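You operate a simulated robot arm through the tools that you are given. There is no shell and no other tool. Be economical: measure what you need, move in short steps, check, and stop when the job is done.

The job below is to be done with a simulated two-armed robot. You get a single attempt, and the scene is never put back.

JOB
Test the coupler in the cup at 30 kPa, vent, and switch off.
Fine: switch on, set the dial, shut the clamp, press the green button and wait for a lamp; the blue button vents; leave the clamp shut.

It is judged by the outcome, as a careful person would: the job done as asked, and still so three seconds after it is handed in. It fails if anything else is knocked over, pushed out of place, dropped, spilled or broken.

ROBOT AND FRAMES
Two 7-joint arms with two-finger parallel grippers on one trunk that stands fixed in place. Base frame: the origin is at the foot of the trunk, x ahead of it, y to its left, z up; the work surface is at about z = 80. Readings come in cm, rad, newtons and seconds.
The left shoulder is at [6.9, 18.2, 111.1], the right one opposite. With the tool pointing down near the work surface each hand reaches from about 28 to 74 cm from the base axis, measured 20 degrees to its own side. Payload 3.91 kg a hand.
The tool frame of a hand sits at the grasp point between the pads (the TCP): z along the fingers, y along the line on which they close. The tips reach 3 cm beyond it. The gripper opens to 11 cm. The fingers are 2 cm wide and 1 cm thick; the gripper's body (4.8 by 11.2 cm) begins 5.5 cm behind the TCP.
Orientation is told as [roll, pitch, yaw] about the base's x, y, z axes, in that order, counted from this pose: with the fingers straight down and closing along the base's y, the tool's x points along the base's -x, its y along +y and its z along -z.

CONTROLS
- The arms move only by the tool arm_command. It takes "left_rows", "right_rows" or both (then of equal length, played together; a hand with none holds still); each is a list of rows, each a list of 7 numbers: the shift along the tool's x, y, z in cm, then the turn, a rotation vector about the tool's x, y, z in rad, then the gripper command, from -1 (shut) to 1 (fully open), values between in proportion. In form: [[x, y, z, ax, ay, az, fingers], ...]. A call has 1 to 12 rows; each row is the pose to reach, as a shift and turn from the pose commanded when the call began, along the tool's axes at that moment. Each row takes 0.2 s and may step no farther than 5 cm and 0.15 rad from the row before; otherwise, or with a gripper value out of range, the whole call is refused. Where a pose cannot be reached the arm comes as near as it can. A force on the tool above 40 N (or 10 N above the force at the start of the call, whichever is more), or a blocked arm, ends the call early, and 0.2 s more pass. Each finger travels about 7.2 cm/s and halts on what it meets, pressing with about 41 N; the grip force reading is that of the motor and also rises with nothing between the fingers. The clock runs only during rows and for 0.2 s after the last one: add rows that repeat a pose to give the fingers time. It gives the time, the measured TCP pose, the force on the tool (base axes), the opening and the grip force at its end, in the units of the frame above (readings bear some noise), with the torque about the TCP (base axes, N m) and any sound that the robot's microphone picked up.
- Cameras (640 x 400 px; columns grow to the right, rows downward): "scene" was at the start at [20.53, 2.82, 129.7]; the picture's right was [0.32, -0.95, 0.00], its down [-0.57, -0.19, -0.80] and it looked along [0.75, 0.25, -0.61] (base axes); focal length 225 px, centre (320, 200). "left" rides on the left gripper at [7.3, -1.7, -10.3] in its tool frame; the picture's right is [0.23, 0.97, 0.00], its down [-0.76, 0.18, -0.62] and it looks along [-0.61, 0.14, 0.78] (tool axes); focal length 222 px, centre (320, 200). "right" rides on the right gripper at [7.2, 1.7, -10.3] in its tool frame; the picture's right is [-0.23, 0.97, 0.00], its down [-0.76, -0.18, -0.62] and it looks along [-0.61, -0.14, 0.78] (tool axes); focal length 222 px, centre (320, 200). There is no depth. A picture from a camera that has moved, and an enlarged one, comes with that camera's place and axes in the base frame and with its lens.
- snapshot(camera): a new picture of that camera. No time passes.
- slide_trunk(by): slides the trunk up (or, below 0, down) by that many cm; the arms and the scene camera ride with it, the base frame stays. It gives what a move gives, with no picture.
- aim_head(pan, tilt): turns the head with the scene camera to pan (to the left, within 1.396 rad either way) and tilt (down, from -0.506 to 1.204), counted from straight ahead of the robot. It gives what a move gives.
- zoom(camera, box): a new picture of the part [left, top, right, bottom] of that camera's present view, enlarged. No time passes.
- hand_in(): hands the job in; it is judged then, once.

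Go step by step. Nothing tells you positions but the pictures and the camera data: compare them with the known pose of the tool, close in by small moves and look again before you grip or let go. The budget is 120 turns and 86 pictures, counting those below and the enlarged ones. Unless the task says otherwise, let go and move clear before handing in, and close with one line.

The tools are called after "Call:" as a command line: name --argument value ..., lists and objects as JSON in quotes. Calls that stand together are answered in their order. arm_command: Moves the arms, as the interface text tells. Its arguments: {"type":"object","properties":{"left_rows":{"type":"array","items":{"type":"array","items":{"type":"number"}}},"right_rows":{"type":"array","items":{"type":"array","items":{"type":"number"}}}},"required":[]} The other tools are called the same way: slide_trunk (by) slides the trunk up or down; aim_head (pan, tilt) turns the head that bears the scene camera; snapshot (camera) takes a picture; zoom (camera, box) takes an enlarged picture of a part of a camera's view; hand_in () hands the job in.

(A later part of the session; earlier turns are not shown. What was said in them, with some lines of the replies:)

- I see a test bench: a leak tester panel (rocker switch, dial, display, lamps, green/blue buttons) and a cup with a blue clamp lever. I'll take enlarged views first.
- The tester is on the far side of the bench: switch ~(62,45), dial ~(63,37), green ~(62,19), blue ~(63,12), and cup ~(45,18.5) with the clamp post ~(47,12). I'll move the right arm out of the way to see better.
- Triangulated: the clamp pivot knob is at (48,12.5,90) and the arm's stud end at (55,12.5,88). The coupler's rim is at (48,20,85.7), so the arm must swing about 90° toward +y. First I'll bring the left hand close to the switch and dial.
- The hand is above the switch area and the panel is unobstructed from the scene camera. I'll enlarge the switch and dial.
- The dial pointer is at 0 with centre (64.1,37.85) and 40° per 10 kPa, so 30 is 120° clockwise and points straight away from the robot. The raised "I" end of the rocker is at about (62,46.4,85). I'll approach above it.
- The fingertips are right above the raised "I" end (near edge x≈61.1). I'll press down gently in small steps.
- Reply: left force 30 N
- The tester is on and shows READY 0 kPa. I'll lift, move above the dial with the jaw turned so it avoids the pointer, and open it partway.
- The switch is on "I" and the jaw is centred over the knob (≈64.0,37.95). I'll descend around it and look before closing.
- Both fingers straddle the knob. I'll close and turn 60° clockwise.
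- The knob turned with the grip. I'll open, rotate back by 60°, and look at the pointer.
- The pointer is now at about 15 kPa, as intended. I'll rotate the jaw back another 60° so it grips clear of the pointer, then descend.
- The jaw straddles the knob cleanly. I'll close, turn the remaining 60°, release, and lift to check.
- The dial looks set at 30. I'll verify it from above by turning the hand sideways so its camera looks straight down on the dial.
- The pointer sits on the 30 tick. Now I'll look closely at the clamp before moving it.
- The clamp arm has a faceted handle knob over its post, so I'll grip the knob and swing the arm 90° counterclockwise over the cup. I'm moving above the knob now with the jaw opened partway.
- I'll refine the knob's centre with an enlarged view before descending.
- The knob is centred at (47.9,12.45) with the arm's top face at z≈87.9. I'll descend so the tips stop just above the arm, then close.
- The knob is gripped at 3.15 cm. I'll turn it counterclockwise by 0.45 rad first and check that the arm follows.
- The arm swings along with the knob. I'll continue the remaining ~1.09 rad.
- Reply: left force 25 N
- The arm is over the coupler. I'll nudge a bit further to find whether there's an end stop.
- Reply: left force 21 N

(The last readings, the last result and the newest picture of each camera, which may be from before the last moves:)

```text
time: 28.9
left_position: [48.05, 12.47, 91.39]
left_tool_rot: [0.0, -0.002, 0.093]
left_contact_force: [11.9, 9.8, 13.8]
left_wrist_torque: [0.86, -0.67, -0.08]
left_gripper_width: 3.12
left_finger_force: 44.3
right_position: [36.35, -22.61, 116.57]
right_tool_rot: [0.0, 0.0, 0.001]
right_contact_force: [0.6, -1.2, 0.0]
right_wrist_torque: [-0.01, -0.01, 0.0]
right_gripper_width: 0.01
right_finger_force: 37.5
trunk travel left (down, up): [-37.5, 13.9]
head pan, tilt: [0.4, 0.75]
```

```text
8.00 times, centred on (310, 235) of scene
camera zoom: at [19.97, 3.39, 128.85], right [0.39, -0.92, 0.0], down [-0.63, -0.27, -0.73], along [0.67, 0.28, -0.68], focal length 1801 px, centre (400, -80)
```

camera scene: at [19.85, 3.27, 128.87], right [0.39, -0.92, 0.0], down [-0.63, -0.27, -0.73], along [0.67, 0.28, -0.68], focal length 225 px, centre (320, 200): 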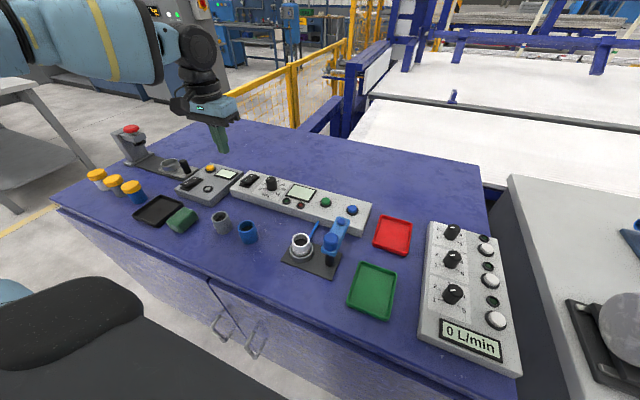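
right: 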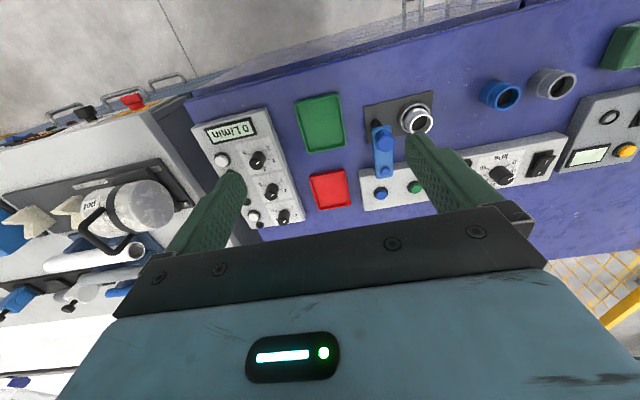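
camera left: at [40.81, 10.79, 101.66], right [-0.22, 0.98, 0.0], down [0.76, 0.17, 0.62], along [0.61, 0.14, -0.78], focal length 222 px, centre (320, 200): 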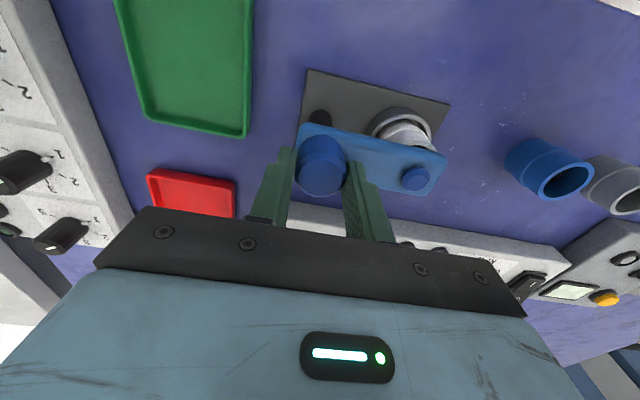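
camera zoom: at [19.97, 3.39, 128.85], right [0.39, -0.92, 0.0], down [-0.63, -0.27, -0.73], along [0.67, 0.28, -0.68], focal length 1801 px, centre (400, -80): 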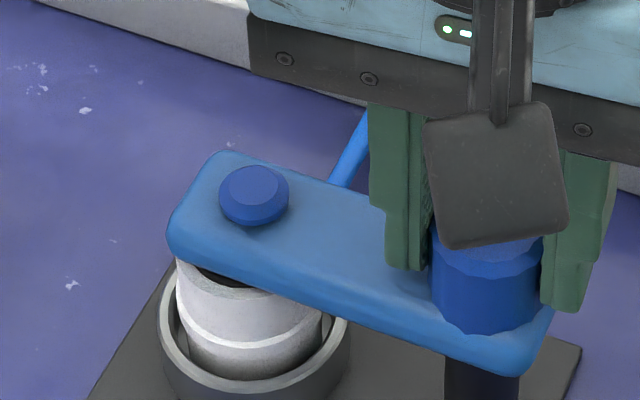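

I'll release the knob, lift clear, and check where the arm sits.

Call:
arm_command --left_rows '[[0, 0, 0, 0, 0, 0, 0], [0, 0, 0, 0, 0, 0, 0], [0, 0, -3, 0, 0, 0, 0], [1, 3, -7, 0, 0, 0, 0], [1, 6, -11, 0, 0, 0, 0], [0, 9, -13, 0, 0, 0, 0], [0, 9, -13, 0, 0, 0, 0]]'

Call:
zoom --camera "scene" --box '[260, 200, 360, 262]'

Call:
snapshot --camera "left"

```text
refused: row 4 steps farther than a row can; nothing moved
```

```text
6.40 times, centred on (310, 231) of scene
camera zoom: at [19.97, 3.39, 128.85], right [0.39, -0.92, 0.0], down [-0.63, -0.27, -0.73], along [0.67, 0.28, -0.68], focal length 1441 px, centre (384, 2)
```

zoom: 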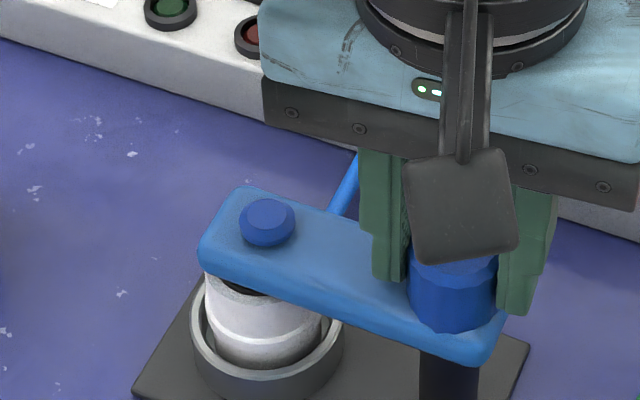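

```text
46 pictures are left
camera left: at [40.87, 10.08, 101.65], right [-0.32, 0.95, 0.0], down [0.74, 0.25, 0.62], along [0.59, 0.2, -0.78], focal length 222 px, centre (320, 200)
```

left: 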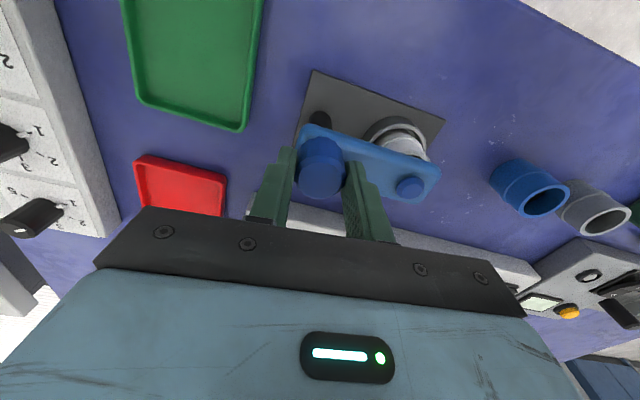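

A step was too long, so nothing moved. The arm moved less than the hand on that nudge, so it is against its stop; I'll release with smaller steps.

Call:
arm_command --left_rows '[[0, 0, 0, 0, 0, 0, 0], [0, 0, 0, 0, 0, 0, 0], [0, 0, -3, 0, 0, 0, 0], [0, 0, -6, 0, 0, 0, 0], [-3, 2, -8, 0, 0, 0, -1], [-6, 4, -8, 0, 0, 0, -1], [-6, 4, -8, 0, 0, 0, -1]]'

Call:
zoom --camera "scene" --box '[260, 200, 360, 262]'

Call:
snapshot --camera "left"

```text
time: 30.5
left_position: [53.57, 16.95, 99.46]
left_tool_rot: [0.0, 0.0, 0.09]
left_contact_force: [0.0, 0.2, -0.3]
left_wrist_torque: [0.02, 0.0, 0.0]
left_gripper_width: 0.02
left_finger_force: 38.0
right_position: [36.37, -22.74, 116.62]
right_tool_rot: [0.0, 0.0, 0.0]
right_contact_force: [0.0, 0.5, -0.3]
right_wrist_torque: [0.0, 0.01, 0.05]
right_gripper_width: 0.02
right_finger_force: 38.1
trunk travel left (down, up): [-37.5, 13.9]
head pan, tilt: [0.4, 0.75]
```

```text
6.40 times, centred on (310, 231) of scene
camera zoom: at [19.89, 3.26, 128.86], right [0.39, -0.92, 0.0], down [-0.63, -0.27, -0.73], along [0.67, 0.28, -0.68], focal length 1441 px, centre (384, 2)
```

zoom: 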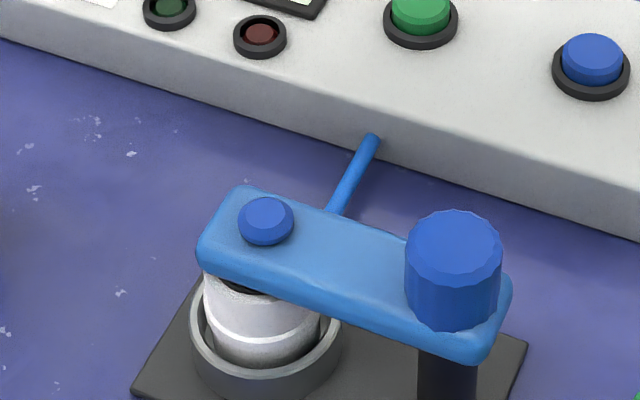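

```text
44 pictures are left
camera left: at [46.43, 14.51, 109.81], right [-0.31, 0.95, 0.0], down [0.74, 0.25, 0.62], along [0.59, 0.2, -0.78], focal length 222 px, centre (320, 200)
```

left: 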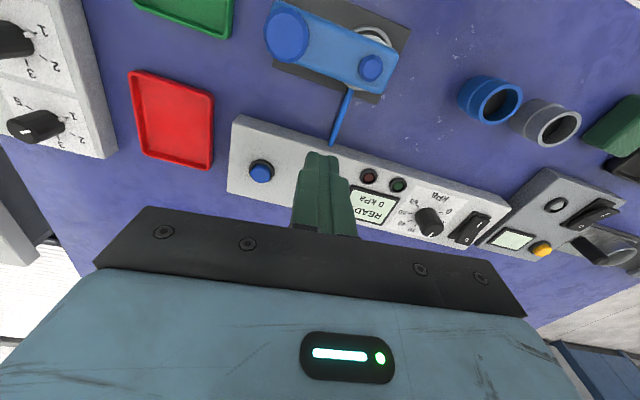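

The clamp is shut over the coupler. Next I'll hover above the green button at ≈(63.6,20,84.7).

Call:
arm_command --left_rows '[[-3.5, 0.7, 1, 0, 0, 0.03, -1], [-7, 1.4, 3, 0, 0, 0.06, -1], [-10.3, 2.1, 5, 0, 0, 0.09, -1], [-10.3, 2.1, 8.4, 0, 0, 0.09, -1], [-10.3, 2.1, 8.4, 0, 0, 0.09, -1]]'

Call:
zoom --camera "left" --box '[200, 60, 440, 210]'

Call:
zoom --camera "scene" --box '[290, 160, 370, 210]'

```text
time: 31.7
left_position: [60.24, 21.42, 92.15]
left_tool_rot: [0.0, -0.002, 0.006]
left_contact_force: [0.4, -0.5, -0.4]
left_wrist_torque: [-0.01, -0.01, -0.02]
left_gripper_width: 0.03
left_finger_force: 38.0
left hand out of reach, approached as far as the arm can: row 1, 2, 3, 4, 5
right_position: [36.27, -22.8, 116.72]
right_tool_rot: [-0.001, -0.002, 0.0]
right_contact_force: [-1.6, -0.7, 0.9]
right_wrist_torque: [0.02, -0.01, 0.0]
right_gripper_width: 0.0
right_finger_force: 38.0
trunk travel left (down, up): [-37.5, 13.9]
head pan, tilt: [0.4, 0.75]
```

```text
2.67 times, centred on (320, 135) of left
camera zoom: at [53.03, 19.74, 102.44], right [-0.23, 0.97, 0.0], down [0.76, 0.18, 0.62], along [0.61, 0.14, -0.78], focal length 592 px, centre (320, 373)
```

zoom: 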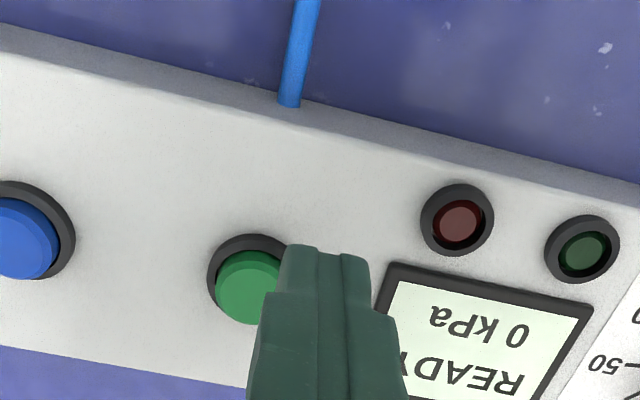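

```text
8.00 times, centred on (330, 185) of scene
camera zoom: at [19.88, 3.24, 128.87], right [0.39, -0.92, 0.0], down [-0.63, -0.26, -0.73], along [0.67, 0.28, -0.68], focal length 1801 px, centre (240, 320)
```

zoom: 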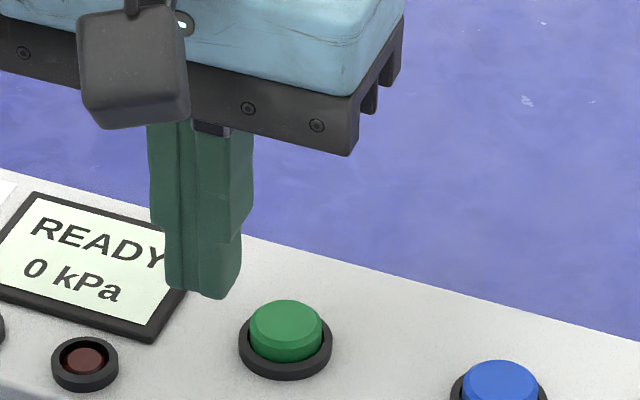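

The arm ran short here with this wrist orientation. Yaw doesn't matter for pressing, so I'll rise a little and turn the wrist toward −90°, which reached well earlier.

Call:
arm_command --left_rows '[[1, 0, -3, 0, 0, 0, -1], [2, 0, -5, 0, 0, 0.14, -1], [2, 0, -5, 0, 0, 0.28, -1], [2, 0, -5, 0, 0, 0.42, -1], [2, 0, -5, 0, 0, 0.56, -1], [2, 0, -5, 0, 0, 0.7, -1], [2, 0, -5, 0, 0, 0.84, -1], [2, 0, -5, 0, 0, 0.98, -1], [2, 0, -5, 0, 0, 1.12, -1], [2, 0, -5, 0, 0, 1.26, -1], [2, 0, -5, 0, 0, 1.4, -1], [2, 0, -5, 0, 0, 1.4, -1]]'

```text
time: 34.3
left_position: [58.27, 21.52, 97.04]
left_tool_rot: [0.0, -0.001, -1.401]
left_contact_force: [0.8, 0.2, -0.5]
left_wrist_torque: [-0.02, -0.01, -0.01]
left_gripper_width: 0.0
left_finger_force: 38.0
right_position: [36.43, -22.63, 116.54]
right_tool_rot: [-0.002, -0.001, 0.0]
right_contact_force: [0.8, 0.2, 0.0]
right_wrist_torque: [-0.03, -0.01, 0.01]
right_gripper_width: 0.0
right_finger_force: 38.7
trunk travel left (down, up): [-37.5, 13.9]
head pan, tilt: [0.4, 0.75]
```

Reachable again. Now I'll move over the green button.

Call:
arm_command --left_rows '[[-1.2, 2.5, 0, 0, 0, 0, -1], [-2.4, 5, 0, 0, 0, 0, -1], [-2.4, 5, 3, 0, 0, 0, -1], [-2.4, 5, 5.5, 0, 0, 0, -1], [-2.4, 5, 5.5, 0, 0, 0, -1]]'

Call:
zoom --camera "left" --box '[200, 60, 440, 210]'

Call:
zoom --camera "scene" --box '[290, 160, 370, 210]'

```text
time: 35.5
left_position: [61.9, 23.63, 92.3]
left_tool_rot: [0.001, 0.0, -1.4]
left_contact_force: [-0.1, 0.7, 0.2]
left_wrist_torque: [0.01, -0.01, -0.02]
left_gripper_width: 0.01
left_finger_force: 37.5
left hand out of reach, approached as far as the arm can: row 1, 2, 3, 4, 5
right_position: [36.23, -22.84, 116.68]
right_tool_rot: [0.001, -0.001, -0.001]
right_contact_force: [-0.6, 0.2, -0.4]
right_wrist_torque: [0.03, -0.02, -0.02]
right_gripper_width: 0.0
right_finger_force: 37.7
trunk travel left (down, up): [-37.5, 13.9]
head pan, tilt: [0.4, 0.75]
```

```text
2.67 times, centred on (320, 135) of left
camera zoom: at [58.91, 30.42, 102.59], right [0.92, 0.39, 0.0], down [0.3, -0.72, 0.62], along [0.24, -0.57, -0.78], focal length 592 px, centre (320, 373)
```

zoom: 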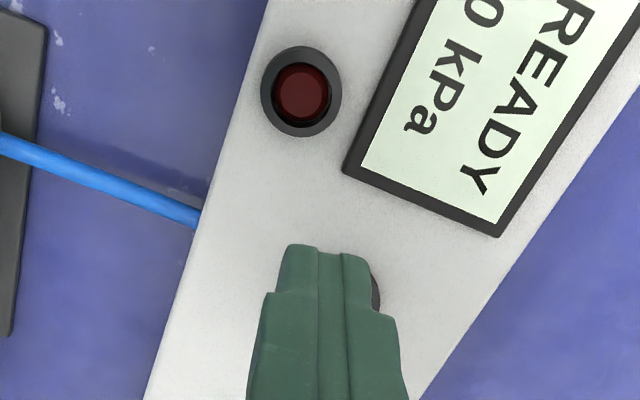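

```text
8.00 times, centred on (330, 185) of scene
camera zoom: at [19.79, 3.15, 128.89], right [0.39, -0.92, 0.0], down [-0.63, -0.26, -0.73], along [0.67, 0.29, -0.68], focal length 1801 px, centre (240, 320)
```

zoom: 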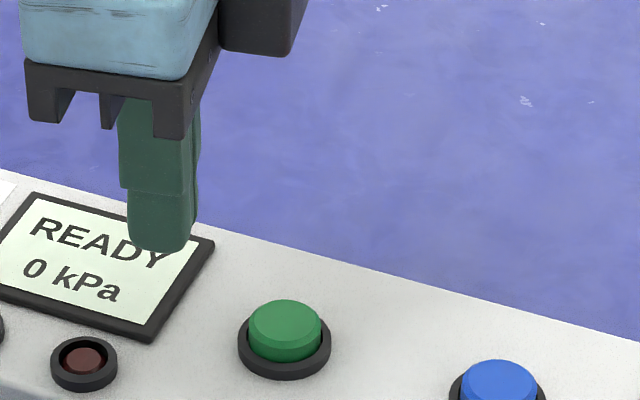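

Reach falls short straight ahead with a vertical hand. I'll tilt the fingers forward about 0.45 rad, which lets the tips reach farther while the wrist stays back.

Call:
arm_command --left_rows '[[0, 0, -2, 0, 0, 0, -1], [0, 0, -3, -0.14, 0, 0, -1], [0, 0, -3, -0.28, 0, 0, -1], [0, 0, -3, -0.42, 0, 0, -1], [0, 0, -3, -0.45, 0, 0, -1], [0, 0, -3, -0.45, 0, 0, -1]]'

Call:
arm_command --left_rows '[[-1.2, 0, 0, 0, 0, 0, -1], [-2.4, 0, 0, 0, 0, 0, -1], [-3.6, 0, 0, 0, 0, 0, -1], [-3.6, 0, 0, 0, 0, 0, -1]]'

Call:
zoom --camera "scene" --box '[290, 160, 370, 210]'

```text
time: 36.9
left_position: [62.02, 23.75, 95.31]
left_tool_rot: [0.453, 0.001, -1.4]
left_contact_force: [0.4, -0.1, 1.1]
left_wrist_torque: [0.02, -0.01, -0.01]
left_gripper_width: 0.0
left_finger_force: 37.5
right_position: [36.36, -22.74, 116.61]
right_tool_rot: [0.0, 0.0, 0.0]
right_contact_force: [0.0, 0.3, 0.2]
right_wrist_torque: [0.0, 0.0, 0.01]
right_gripper_width: 0.0
right_finger_force: 38.0
trunk travel left (down, up): [-37.5, 13.9]
head pan, tilt: [0.4, 0.75]
```

```text
time: 37.9
left_position: [62.67, 20.29, 95.34]
left_tool_rot: [0.448, 0.001, -1.399]
left_contact_force: [-0.6, 0.1, 0.2]
left_wrist_torque: [0.02, -0.02, 0.0]
left_gripper_width: 0.01
left_finger_force: 37.9
right_position: [36.18, -22.6, 116.69]
right_tool_rot: [0.002, 0.001, -0.001]
right_contact_force: [-0.3, 0.1, 0.1]
right_wrist_torque: [-0.02, -0.01, 0.01]
right_gripper_width: 0.0
right_finger_force: 37.9
trunk travel left (down, up): [-37.5, 13.9]
head pan, tilt: [0.4, 0.75]
```

```text
8.00 times, centred on (330, 185) of scene
camera zoom: at [19.92, 3.3, 128.86], right [0.39, -0.92, 0.0], down [-0.63, -0.27, -0.73], along [0.67, 0.28, -0.68], focal length 1801 px, centre (240, 320)
```

zoom: 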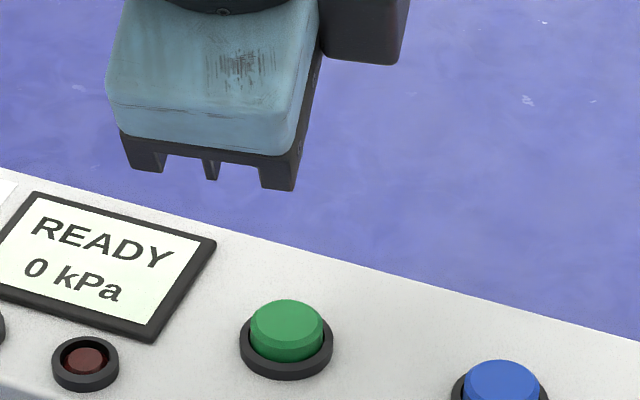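

The tilted pose is reachable. Tips should be around (64,20.5,92.6); I'll check with the hand camera.

Call:
snapshot --camera "left"

```text
38 pictures are left
camera left: at [55.43, 26.33, 103.86], right [0.82, 0.37, 0.42], down [0.02, -0.77, 0.64], along [0.57, -0.52, -0.64], focal length 222 px, centre (320, 200)
```

left: 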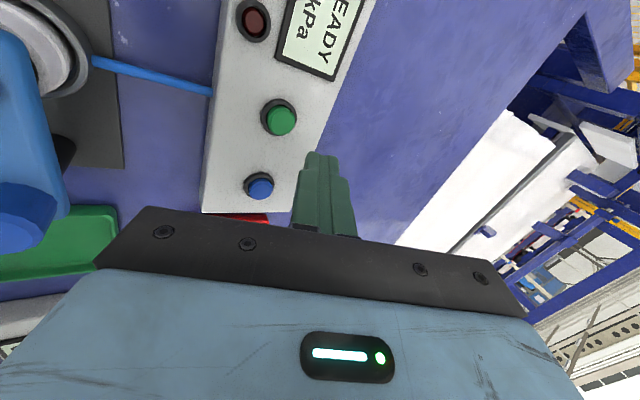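

Green button confirmed at ≈(63.75,20.0,84.7). I'll align and descend vertically until it presses.

Call:
arm_command --left_rows '[[-0.54, -1.33, 3.24, 0, 0, 0, -1], [-0.54, -2.64, 5.94, 0, 0, 0, -1], [-0.54, -2.64, 5.94, 0, 0, 0, -1]]'

Call:
zoom --camera "left" --box '[200, 50, 440, 200]'

```text
time: 38.7
left_position: [62.89, 19.62, 88.76]
left_tool_rot: [0.451, -0.001, -1.398]
left_contact_force: [-0.3, -0.3, 1.0]
left_wrist_torque: [0.04, 0.01, 0.0]
left_gripper_width: 0.02
left_finger_force: 37.5
right_position: [36.45, -22.75, 116.6]
right_tool_rot: [0.0, 0.0, -0.001]
right_contact_force: [-0.8, -0.3, 0.0]
right_wrist_torque: [0.01, 0.0, -0.04]
right_gripper_width: 0.03
right_finger_force: 38.3
trunk travel left (down, up): [-37.5, 13.9]
head pan, tilt: [0.4, 0.75]
```

```text
2.67 times, centred on (320, 125) of left
camera zoom: at [55.69, 25.79, 97.34], right [0.82, 0.37, 0.42], down [0.02, -0.77, 0.64], along [0.57, -0.52, -0.64], focal length 592 px, centre (320, 400)
```

zoom: 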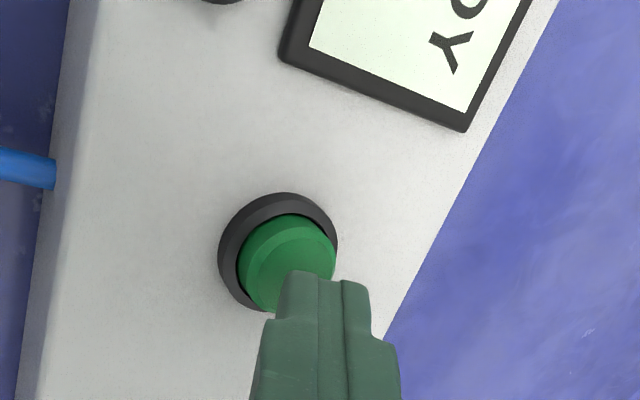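

The tips are just over the button, slightly far. I'll shift a touch back and press.

Call:
arm_command --left_rows '[[0.2, -0.24, -0.12, 0, 0, 0, -1], [0.2, -0.5, 0.42, 0, 0, 0, -1], [0.2, -0.67, 0.78, 0, 0, 0, -1], [0.2, -0.81, 1.05, 0, 0, 0, -1], [0.2, -0.94, 1.32, 0, 0, 0, -1], [0.2, -1.03, 1.5, 0, 0, 0, -1]]'

Call:
snapshot --camera "scene"

```text
time: 40.1
left_position: [62.69, 19.86, 87.22]
left_tool_rot: [0.454, -0.001, -1.399]
left_contact_force: [-0.5, 1.2, 10.5]
left_wrist_torque: [0.06, -0.07, 0.02]
left_gripper_width: 0.0
left_finger_force: 37.5
right_position: [36.24, -22.7, 116.85]
right_tool_rot: [0.0, -0.003, -0.001]
right_contact_force: [0.6, -0.2, 0.0]
right_wrist_torque: [0.0, 0.02, -0.01]
right_gripper_width: 0.02
right_finger_force: 37.9
trunk travel left (down, up): [-37.5, 13.9]
head pan, tilt: [0.4, 0.75]
heard: click
```

```text
36 pictures are left
camera scene: at [19.82, 3.27, 128.88], right [0.39, -0.92, 0.0], down [-0.63, -0.27, -0.73], along [0.67, 0.28, -0.68], focal length 225 px, centre (320, 200)
```

scene: 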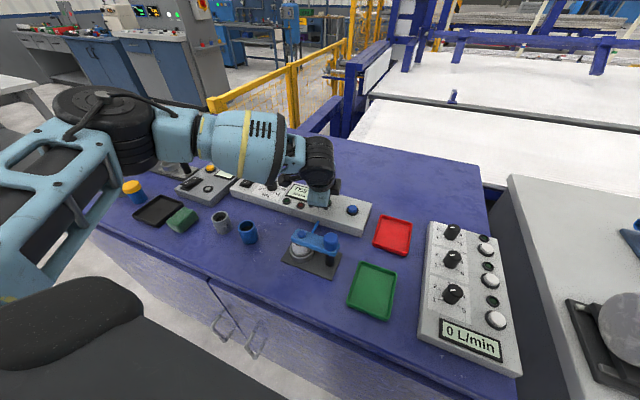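

It clicked. I'll lift off and watch the display.

Call:
arm_command --left_rows '[[0, 0.87, -1.8, 0, 0, 0, -1], [0, 1.74, -3.6, 0, 0, 0, -1], [0, 1.74, -3.6, 0, 0, 0, -1]]'

Call:
snapshot --camera "left"

```text
time: 40.9
left_position: [62.71, 20.01, 90.89]
left_tool_rot: [0.448, 0.0, -1.398]
left_contact_force: [0.6, -0.4, 0.2]
left_wrist_torque: [0.02, -0.01, -0.02]
left_gripper_width: 0.02
left_finger_force: 37.4
right_position: [36.37, -22.67, 116.65]
right_tool_rot: [-0.001, -0.001, 0.0]
right_contact_force: [0.4, 0.1, -0.4]
right_wrist_torque: [-0.01, 0.02, 0.0]
right_gripper_width: 0.0
right_finger_force: 37.6
trunk travel left (down, up): [-37.5, 13.9]
head pan, tilt: [0.4, 0.75]
```

```text
35 pictures are left
camera left: at [55.47, 26.04, 99.56], right [0.83, 0.37, 0.42], down [0.02, -0.77, 0.64], along [0.56, -0.52, -0.64], focal length 222 px, centre (320, 200)
```

left: 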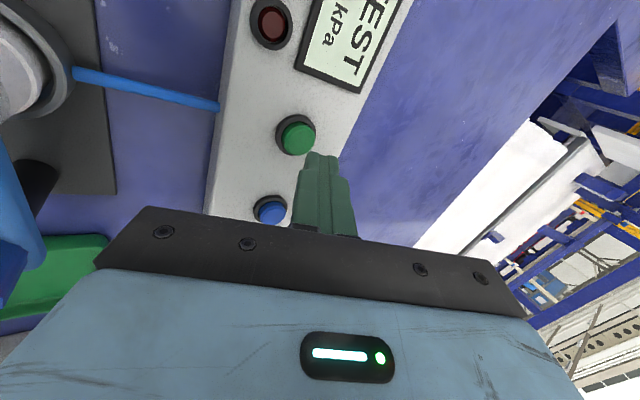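

The display shows TEST. While it runs, I'll drift toward the blue button at a safe height.

Call:
arm_command --left_rows '[[-2, -0.1, -1.2, 0, 0, 0, -1], [-4, -0.2, -2.4, 0, 0, 0, -1], [-6, -0.3, -2.4, 0, 0, 0, -1], [-7.7, -0.3, -2.4, 0, 0, 0, -1], [-7.7, -0.3, -2.4, 0, 0, 0, -1]]'

Call:
zoom --camera "scene" --box '[240, 160, 370, 240]'

Call:
snapshot --camera "left"

```text
time: 42.1
left_position: [61.71, 16.96, 92.63]
left_tool_rot: [0.449, 0.001, -1.401]
left_contact_force: [-1.0, 0.1, 0.4]
left_wrist_torque: [-0.02, -0.02, 0.05]
left_gripper_width: 0.0
left_finger_force: 37.5
left hand out of reach, approached as far as the arm can: row 2, 3, 4, 5
right_position: [36.3, -22.7, 116.61]
right_tool_rot: [0.0, 0.0, 0.001]
right_contact_force: [-0.5, 0.0, -0.2]
right_wrist_torque: [0.0, -0.01, -0.02]
right_gripper_width: 0.01
right_finger_force: 37.7
trunk travel left (down, up): [-37.5, 13.9]
head pan, tilt: [0.4, 0.75]
```

```text
4.92 times, centred on (305, 200) of scene
camera zoom: at [19.92, 3.27, 128.86], right [0.39, -0.92, 0.0], down [-0.63, -0.27, -0.73], along [0.67, 0.28, -0.68], focal length 1108 px, centre (394, 200)
```

zoom: 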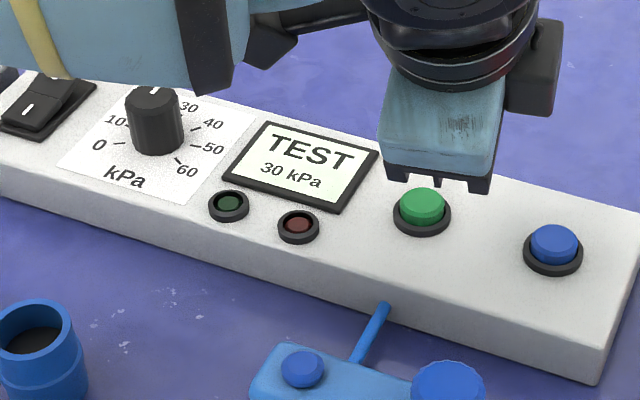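

```text
33 pictures are left
camera left: at [54.59, 22.99, 101.31], right [0.82, 0.37, 0.42], down [0.02, -0.77, 0.64], along [0.56, -0.52, -0.64], focal length 222 px, centre (320, 200)
```

left: 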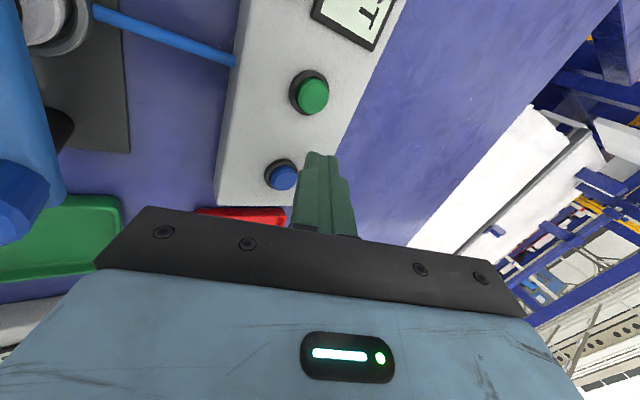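

The test is running at 30 kPa. The left arm is limited going right, so for the blue button I'll tilt the hand additionally toward −y while waiting.

Call:
arm_command --left_rows '[[0, 1.3, -2.7, 0, 0, 0, -1], [0, 1.3, -2.7, 0, -0.13, 0, -1], [0, 1.3, -2.7, 0, -0.26, 0, -1], [0, 1.3, -2.7, 0, -0.39, 0, -1], [0, 1.3, -2.7, 0, -0.52, 0, -1], [0, 1.3, -2.7, 0, -0.52, 0, -1]]'

Call:
zoom --camera "scene" --box '[240, 160, 370, 240]'

```text
time: 43.5
left_position: [61.85, 16.93, 95.64]
left_tool_rot: [0.509, -0.464, -1.645]
left_contact_force: [0.4, 0.8, 0.5]
left_wrist_torque: [-0.01, -0.02, 0.0]
left_gripper_width: 0.02
left_finger_force: 37.1
right_position: [36.35, -22.69, 116.55]
right_tool_rot: [0.0, 0.001, 0.001]
right_contact_force: [0.4, -0.6, 0.7]
right_wrist_torque: [-0.01, 0.04, -0.01]
right_gripper_width: 0.0
right_finger_force: 37.7
trunk travel left (down, up): [-37.5, 13.9]
head pan, tilt: [0.4, 0.75]
```

```text
4.92 times, centred on (305, 200) of scene
camera zoom: at [19.93, 3.26, 128.85], right [0.39, -0.92, 0.0], down [-0.63, -0.27, -0.73], along [0.67, 0.28, -0.68], focal length 1108 px, centre (394, 200)
```

zoom: 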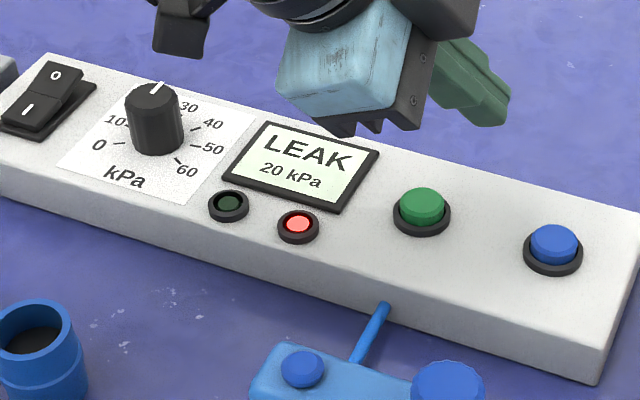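

The test ended: LEAK with the red lamp lit, so a result is given. Now I'll vent: moving the tips over the blue button at ≈(63.8,12.1).

Call:
arm_command --left_rows '[[-1.7, 0.17, 1.07, 0, 0, 0, -1], [-3.41, 0.33, 2.14, 0, 0, 0, -1], [-3.41, 0.33, 2.14, 0, 0, 0, -1]]'

Call:
snapshot --camera "left"

Call:
zoom --camera "scene" --box '[270, 150, 390, 225]'

```text
time: 44.3
left_position: [62.82, 13.03, 95.64]
left_tool_rot: [0.508, -0.464, -1.642]
left_contact_force: [-0.6, 0.3, -1.3]
left_wrist_torque: [0.01, 0.02, 0.01]
left_gripper_width: 0.0
left_finger_force: 37.6
right_position: [36.39, -22.77, 116.73]
right_tool_rot: [0.0, 0.0, 0.002]
right_contact_force: [-0.3, -0.4, 0.3]
right_wrist_torque: [0.0, -0.02, 0.01]
right_gripper_width: 0.0
right_finger_force: 37.7
trunk travel left (down, up): [-37.5, 13.9]
head pan, tilt: [0.4, 0.75]
```

```text
31 pictures are left
camera left: at [57.06, 23.6, 99.87], right [0.88, 0.35, 0.32], down [-0.18, -0.39, 0.9], along [0.44, -0.85, -0.28], focal length 222 px, centre (320, 200)
```

left: 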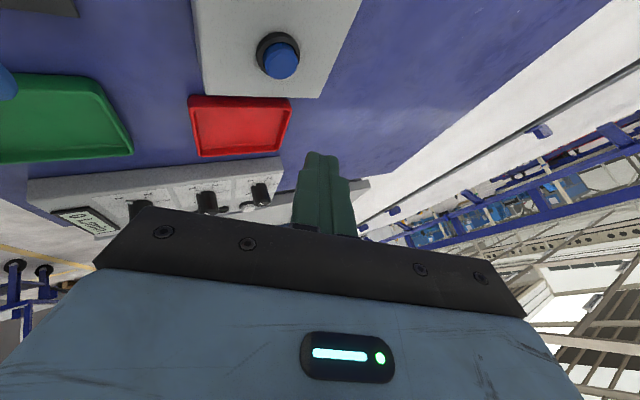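

```text
5.33 times, centred on (330, 188) of scene
camera zoom: at [19.93, 3.3, 128.85], right [0.39, -0.92, 0.0], down [-0.63, -0.27, -0.73], along [0.67, 0.28, -0.68], focal length 1201 px, centre (267, 267)
```

zoom: 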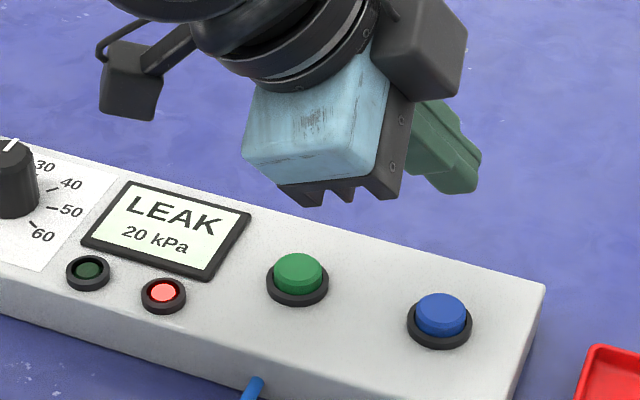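

Blue confirmed at (63.8,12.2). I'll descend vertically onto it and press.

Call:
arm_command --left_rows '[[1.79, -1.74, 3.12, 0, 0, 0, -1], [2.87, -2.78, 5.0, 0, 0, 0, -1], [2.87, -2.78, 5.0, 0, 0, 0, -1]]'

Call:
zoom --camera "left" --box '[200, 50, 440, 200]'

Call:
zoom --camera "scene" --box '[270, 165, 390, 240]'

```text
time: 45.1
left_position: [62.9, 13.06, 89.21]
left_tool_rot: [0.51, -0.463, -1.641]
left_contact_force: [-0.8, 0.7, 0.3]
left_wrist_torque: [0.0, -0.01, 0.02]
left_gripper_width: 0.0
left_finger_force: 38.0
right_position: [36.38, -22.75, 116.65]
right_tool_rot: [0.0, 0.001, 0.0]
right_contact_force: [-0.7, 0.9, 1.1]
right_wrist_torque: [0.02, -0.04, 0.0]
right_gripper_width: 0.01
right_finger_force: 37.6
trunk travel left (down, up): [-37.5, 13.9]
head pan, tilt: [0.4, 0.75]
```

```text
2.67 times, centred on (320, 125) of left
camera zoom: at [57.08, 23.63, 93.41], right [0.88, 0.35, 0.32], down [-0.18, -0.39, 0.9], along [0.44, -0.85, -0.28], focal length 592 px, centre (320, 400)
```

zoom: 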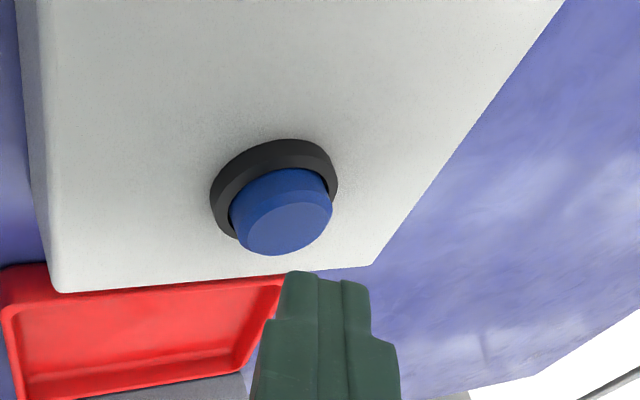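

```text
5.33 times, centred on (330, 202) of scene
camera zoom: at [19.93, 3.28, 128.86], right [0.39, -0.92, 0.0], down [-0.63, -0.27, -0.73], along [0.67, 0.28, -0.68], focal length 1201 px, centre (267, 187)
```

zoom: 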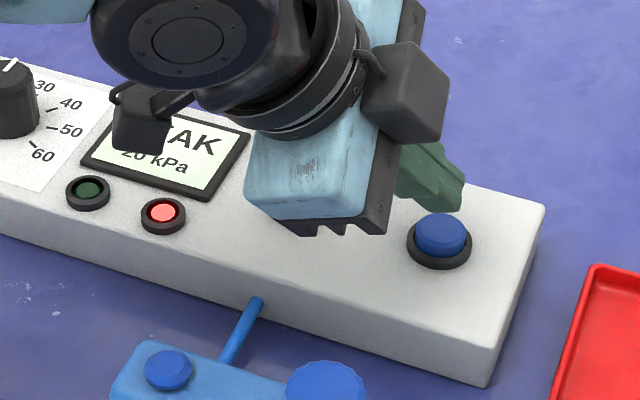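

The tip corner is right over the blue button. Pressing in small steps.

Call:
arm_command --left_rows '[[0.27, -0.47, 0.87, 0, 0, 0, -1], [0.45, -0.64, 1.18, 0, 0, 0, -1], [0.63, -0.81, 1.49, 0, 0, 0, -1], [0.81, -0.99, 1.8, 0, 0, 0, -1], [0.81, -0.99, 1.8, 0, 0, 0, -1]]'

Call:
zoom --camera "scene" --box '[270, 165, 390, 240]'

```text
time: 46.3
left_position: [62.92, 12.86, 87.28]
left_tool_rot: [0.512, -0.466, -1.646]
left_contact_force: [1.2, 0.5, 7.3]
left_wrist_torque: [-0.07, -0.08, 0.04]
left_gripper_width: 0.0
left_finger_force: 38.0
right_position: [36.33, -22.77, 116.77]
right_tool_rot: [0.0, -0.002, -0.001]
right_contact_force: [0.1, 0.2, 0.6]
right_wrist_torque: [-0.04, -0.01, 0.0]
right_gripper_width: 0.01
right_finger_force: 38.0
trunk travel left (down, up): [-37.5, 13.9]
head pan, tilt: [0.4, 0.75]
heard: click
```

```text
5.33 times, centred on (330, 202) of scene
camera zoom: at [19.86, 3.27, 128.87], right [0.39, -0.92, 0.0], down [-0.63, -0.27, -0.73], along [0.67, 0.28, -0.68], focal length 1201 px, centre (267, 187)
```

zoom: 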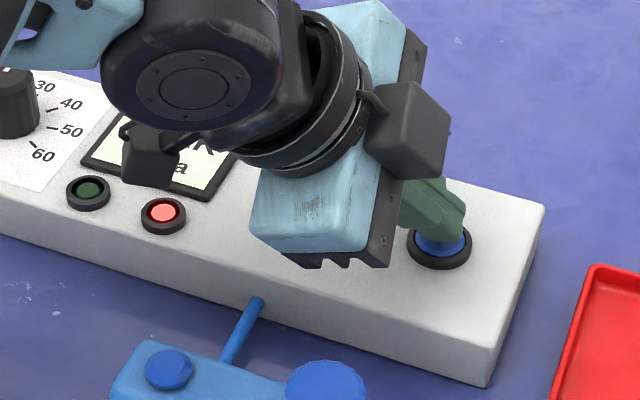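

It clicked. I'll hold a moment, lift off vertically, and check that the pressure falls to 0.

Call:
arm_command --left_rows '[[0, 0, 0, 0, 0, 0, -1], [-0.9, 0.87, -1.56, 0, 0, 0, -1], [-2.24, 2.18, -3.9, 0, 0, 0, -1], [-3.6, 3.5, -6.25, 0, 0, 0, -1], [-3.6, 3.5, -6.25, 0, 0, 0, -1]]'

Call:
zoom --camera "scene" --box '[240, 160, 370, 240]'

```text
time: 47.5
left_position: [62.95, 12.89, 95.09]
left_tool_rot: [0.509, -0.464, -1.643]
left_contact_force: [0.3, 0.3, 0.3]
left_wrist_torque: [0.01, 0.02, 0.02]
left_gripper_width: 0.0
left_finger_force: 37.8
right_position: [36.34, -22.66, 116.71]
right_tool_rot: [0.0, -0.001, -0.001]
right_contact_force: [-0.5, -0.5, -0.5]
right_wrist_torque: [-0.04, -0.05, -0.02]
right_gripper_width: 0.0
right_finger_force: 37.4
trunk travel left (down, up): [-37.5, 13.9]
head pan, tilt: [0.4, 0.75]
```

```text
4.92 times, centred on (305, 200) of scene
camera zoom: at [19.96, 3.29, 128.85], right [0.39, -0.92, 0.0], down [-0.63, -0.27, -0.73], along [0.67, 0.28, -0.68], focal length 1108 px, centre (394, 200)
```

zoom: 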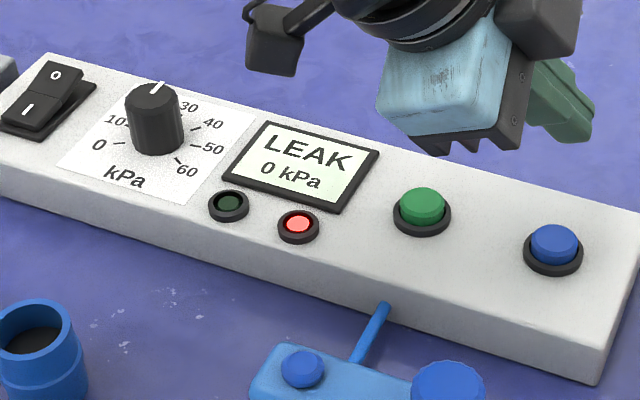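

Vented: 0 kPa. Now back toward the switch, undoing the tilt as I go.

Call:
arm_command --left_rows '[[2.3, 0.55, -2, 0, 0, 0, -1], [4.6, 1.1, -4, 0, 0.13, 0, -1], [7, 1.7, -6, 0, 0.26, 0, -1], [9.3, 2.25, -7.9, 0, 0.39, 0, -1], [9.3, 2.25, -7.9, 0, 0.52, 0, -1], [9.3, 2.25, -7.9, 0, 0.52, 0, -1]]'

Call:
arm_command --left_rows '[[3, 0, 0, 0, 0, 0, -1], [6, 0, 0, 0.15, 0, 0, -1], [9, 0, 0, 0.3, 0, 0, -1], [12, 0, 0, 0.45, 0, 0, -1], [12, 0, 0, 0.45, 0, 0, -1]]'

```text
time: 48.9
left_position: [61.89, 24.97, 98.16]
left_tool_rot: [0.453, 0.001, -1.396]
left_contact_force: [0.4, -0.3, 0.0]
left_wrist_torque: [0.01, 0.03, 0.0]
left_gripper_width: 0.02
left_finger_force: 38.3
right_position: [36.27, -22.76, 116.68]
right_tool_rot: [0.001, 0.0, -0.001]
right_contact_force: [0.2, 0.0, 0.4]
right_wrist_torque: [0.04, 0.01, 0.03]
right_gripper_width: 0.0
right_finger_force: 37.5
trunk travel left (down, up): [-37.5, 13.9]
head pan, tilt: [0.4, 0.75]
```

```text
time: 50.1
left_position: [59.79, 36.7, 98.27]
left_tool_rot: [0.001, 0.0, -1.399]
left_contact_force: [-0.6, 0.2, -0.3]
left_wrist_torque: [-0.05, 0.0, -0.02]
left_gripper_width: 0.0
left_finger_force: 37.1
right_position: [36.24, -22.71, 116.58]
right_tool_rot: [0.0, -0.001, 0.0]
right_contact_force: [-0.1, 0.4, -0.5]
right_wrist_torque: [-0.04, -0.01, 0.0]
right_gripper_width: 0.0
right_finger_force: 38.0
trunk travel left (down, up): [-37.5, 13.9]
head pan, tilt: [0.4, 0.75]
```

Hand is vertical again. I'll move above the "0" end of the rocker at ≈(65.8,46.4), turning the yaw back to 0.

Call:
arm_command --left_rows '[[0.9, 0.8, 0, 0, 0, -0.14, -1], [1.8, 1.6, 0, 0, 0, -0.28, -1], [2.7, 2.4, 0, 0, 0, -0.42, -1], [3.6, 3.2, 0, 0, 0, -0.56, -1], [4.5, 4, 0, 0, 0, -0.7, -1], [5.4, 4.8, 0, 0, 0, -0.84, -1], [6.3, 5.6, 0, 0, 0, -0.98, -1], [7.2, 6.4, 0, 0, 0, -1.12, -1], [8.1, 7.2, 0, 0, 0, -1.26, -1], [8.53, 7.56, 3, 0, 0, -1.4, -1], [8.53, 7.56, 6, 0, 0, -1.4, -1], [8.53, 7.56, 6, 0, 0, -1.4, -1]]'

Call:
zoom --camera "left" --box '[200, 30, 440, 180]'

Call:
zoom --camera "scene" --box '[215, 145, 295, 195]'

```text
time: 52.7
left_position: [65.92, 46.41, 92.07]
left_tool_rot: [0.001, -0.002, 0.002]
left_contact_force: [0.6, -0.4, -0.4]
left_wrist_torque: [0.02, -0.01, 0.04]
left_gripper_width: 0.0
left_finger_force: 37.4
right_position: [36.36, -22.77, 116.71]
right_tool_rot: [0.001, 0.0, -0.001]
right_contact_force: [0.9, -1.0, -0.3]
right_wrist_torque: [-0.01, -0.03, -0.02]
right_gripper_width: 0.03
right_finger_force: 37.0
trunk travel left (down, up): [-37.5, 13.9]
head pan, tilt: [0.4, 0.75]
```

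```text
2.67 times, centred on (320, 105) of left
camera zoom: at [58.51, 44.59, 102.5], right [-0.23, 0.97, 0.0], down [0.76, 0.18, 0.62], along [0.61, 0.14, -0.78], focal length 592 px, centre (320, 453)
```

zoom: 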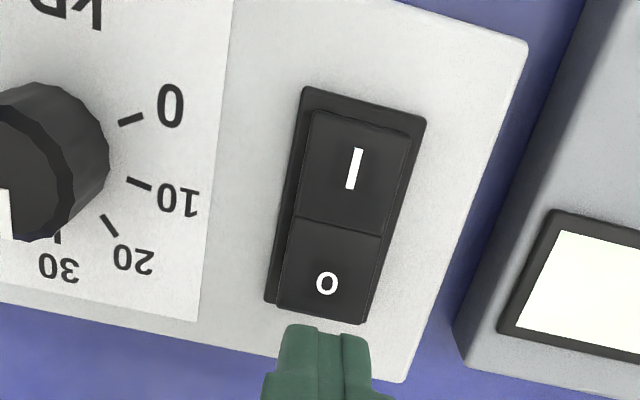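

```text
8.00 times, centred on (255, 170) of scene
camera zoom: at [19.91, 3.27, 128.86], right [0.39, -0.92, 0.0], down [-0.63, -0.27, -0.73], along [0.67, 0.28, -0.68], focal length 1801 px, centre (840, 440)
```

zoom: 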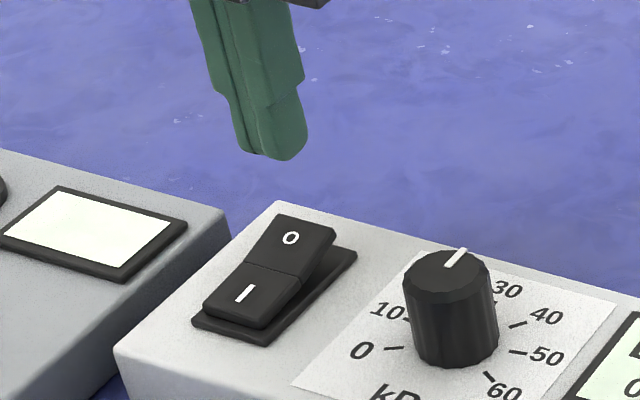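

The fingertips are over the "0" end. Pressing down.

Call:
arm_command --left_rows '[[-0.1, 0, 2, 0, 0, 0, -1], [-0.1, 0, 3.4, 0, 0, 0, -1], [-0.1, 0, 3.9, 0, 0, 0, -1], [-0.1, 0, 4.3, 0, 0, 0, -1], [-0.1, 0, 4.7, 0, 0, 0, -1], [-0.1, 0, 5.1, 0, 0, 0, -1]]'

Call:
arm_command --left_rows '[[0, 0, -4, 0, 0, 0, -1], [1, 0, -8, 0, 0, 0, -1], [3, 0, -12, 0, 0, 0, -1], [6, 0, -15, 0, 0, 0, -1], [6, 0, -15, 0, 0, 0, -1]]'

Call:
zoom --camera "scene" --box '[230, 160, 370, 260]'

Call:
snapshot --camera "scene"

```text
time: 54.1
left_position: [65.88, 46.32, 87.61]
left_tool_rot: [0.001, -0.011, 0.003]
left_contact_force: [0.6, 5.7, 32.5]
left_wrist_torque: [0.15, 0.29, -0.41]
left_gripper_width: 0.03
left_finger_force: 38.0
right_position: [36.19, -22.95, 116.75]
right_tool_rot: [0.0, -0.003, 0.001]
right_contact_force: [-0.1, 0.2, -0.5]
right_wrist_torque: [0.02, -0.02, 0.01]
right_gripper_width: 0.0
right_finger_force: 37.7
trunk travel left (down, up): [-37.5, 13.9]
head pan, tilt: [0.4, 0.75]
```

```text
time: 55.3
left_position: [60.0, 46.59, 102.01]
left_tool_rot: [0.001, 0.002, 0.003]
left_contact_force: [-0.4, -0.5, 0.9]
left_wrist_torque: [-0.03, 0.0, -0.01]
left_gripper_width: 0.0
left_finger_force: 37.5
right_position: [36.42, -22.76, 116.53]
right_tool_rot: [-0.001, 0.001, 0.001]
right_contact_force: [0.1, 0.3, -0.4]
right_wrist_torque: [-0.03, 0.02, 0.0]
right_gripper_width: 0.0
right_finger_force: 37.9
trunk travel left (down, up): [-37.5, 13.9]
head pan, tilt: [0.4, 0.75]
```

```text
4.00 times, centred on (300, 210) of scene
camera zoom: at [20.03, 3.29, 128.83], right [0.39, -0.92, 0.0], down [-0.63, -0.27, -0.73], along [0.67, 0.28, -0.68], focal length 900 px, centre (400, 160)
```

zoom: 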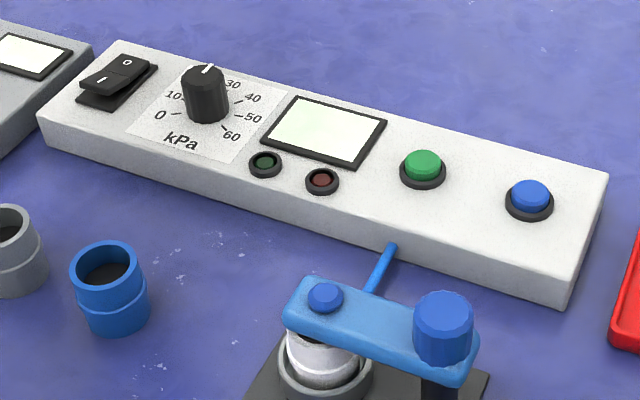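

```text
22 pictures are left
camera scene: at [20.03, 3.29, 128.83], right [0.39, -0.92, 0.0], down [-0.63, -0.27, -0.73], along [0.67, 0.28, -0.68], focal length 225 px, centre (320, 200)
```

scene: 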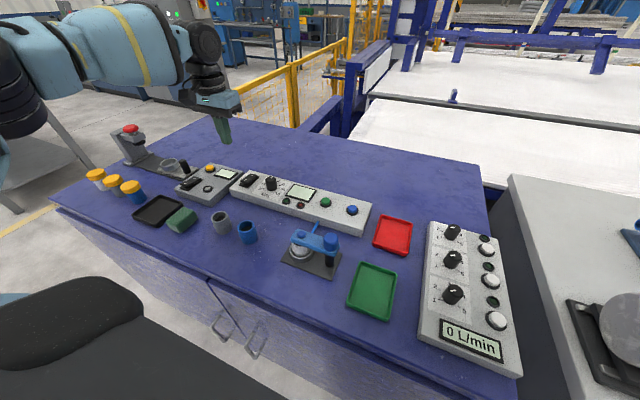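

The display and lamps are off, the rocker is on "0", the clamp is still shut and nothing else has been disturbed. Both hands are clear, so I'm handing in.

Call:
hand_in

```text
The job is handed in.
```

The coupler was tested at 30 kPa and failed: the display read LEAK at 20 kPa with the red lamp lit. I then vented it to 0 kPa, switched the tester off, and left the clamp shut.
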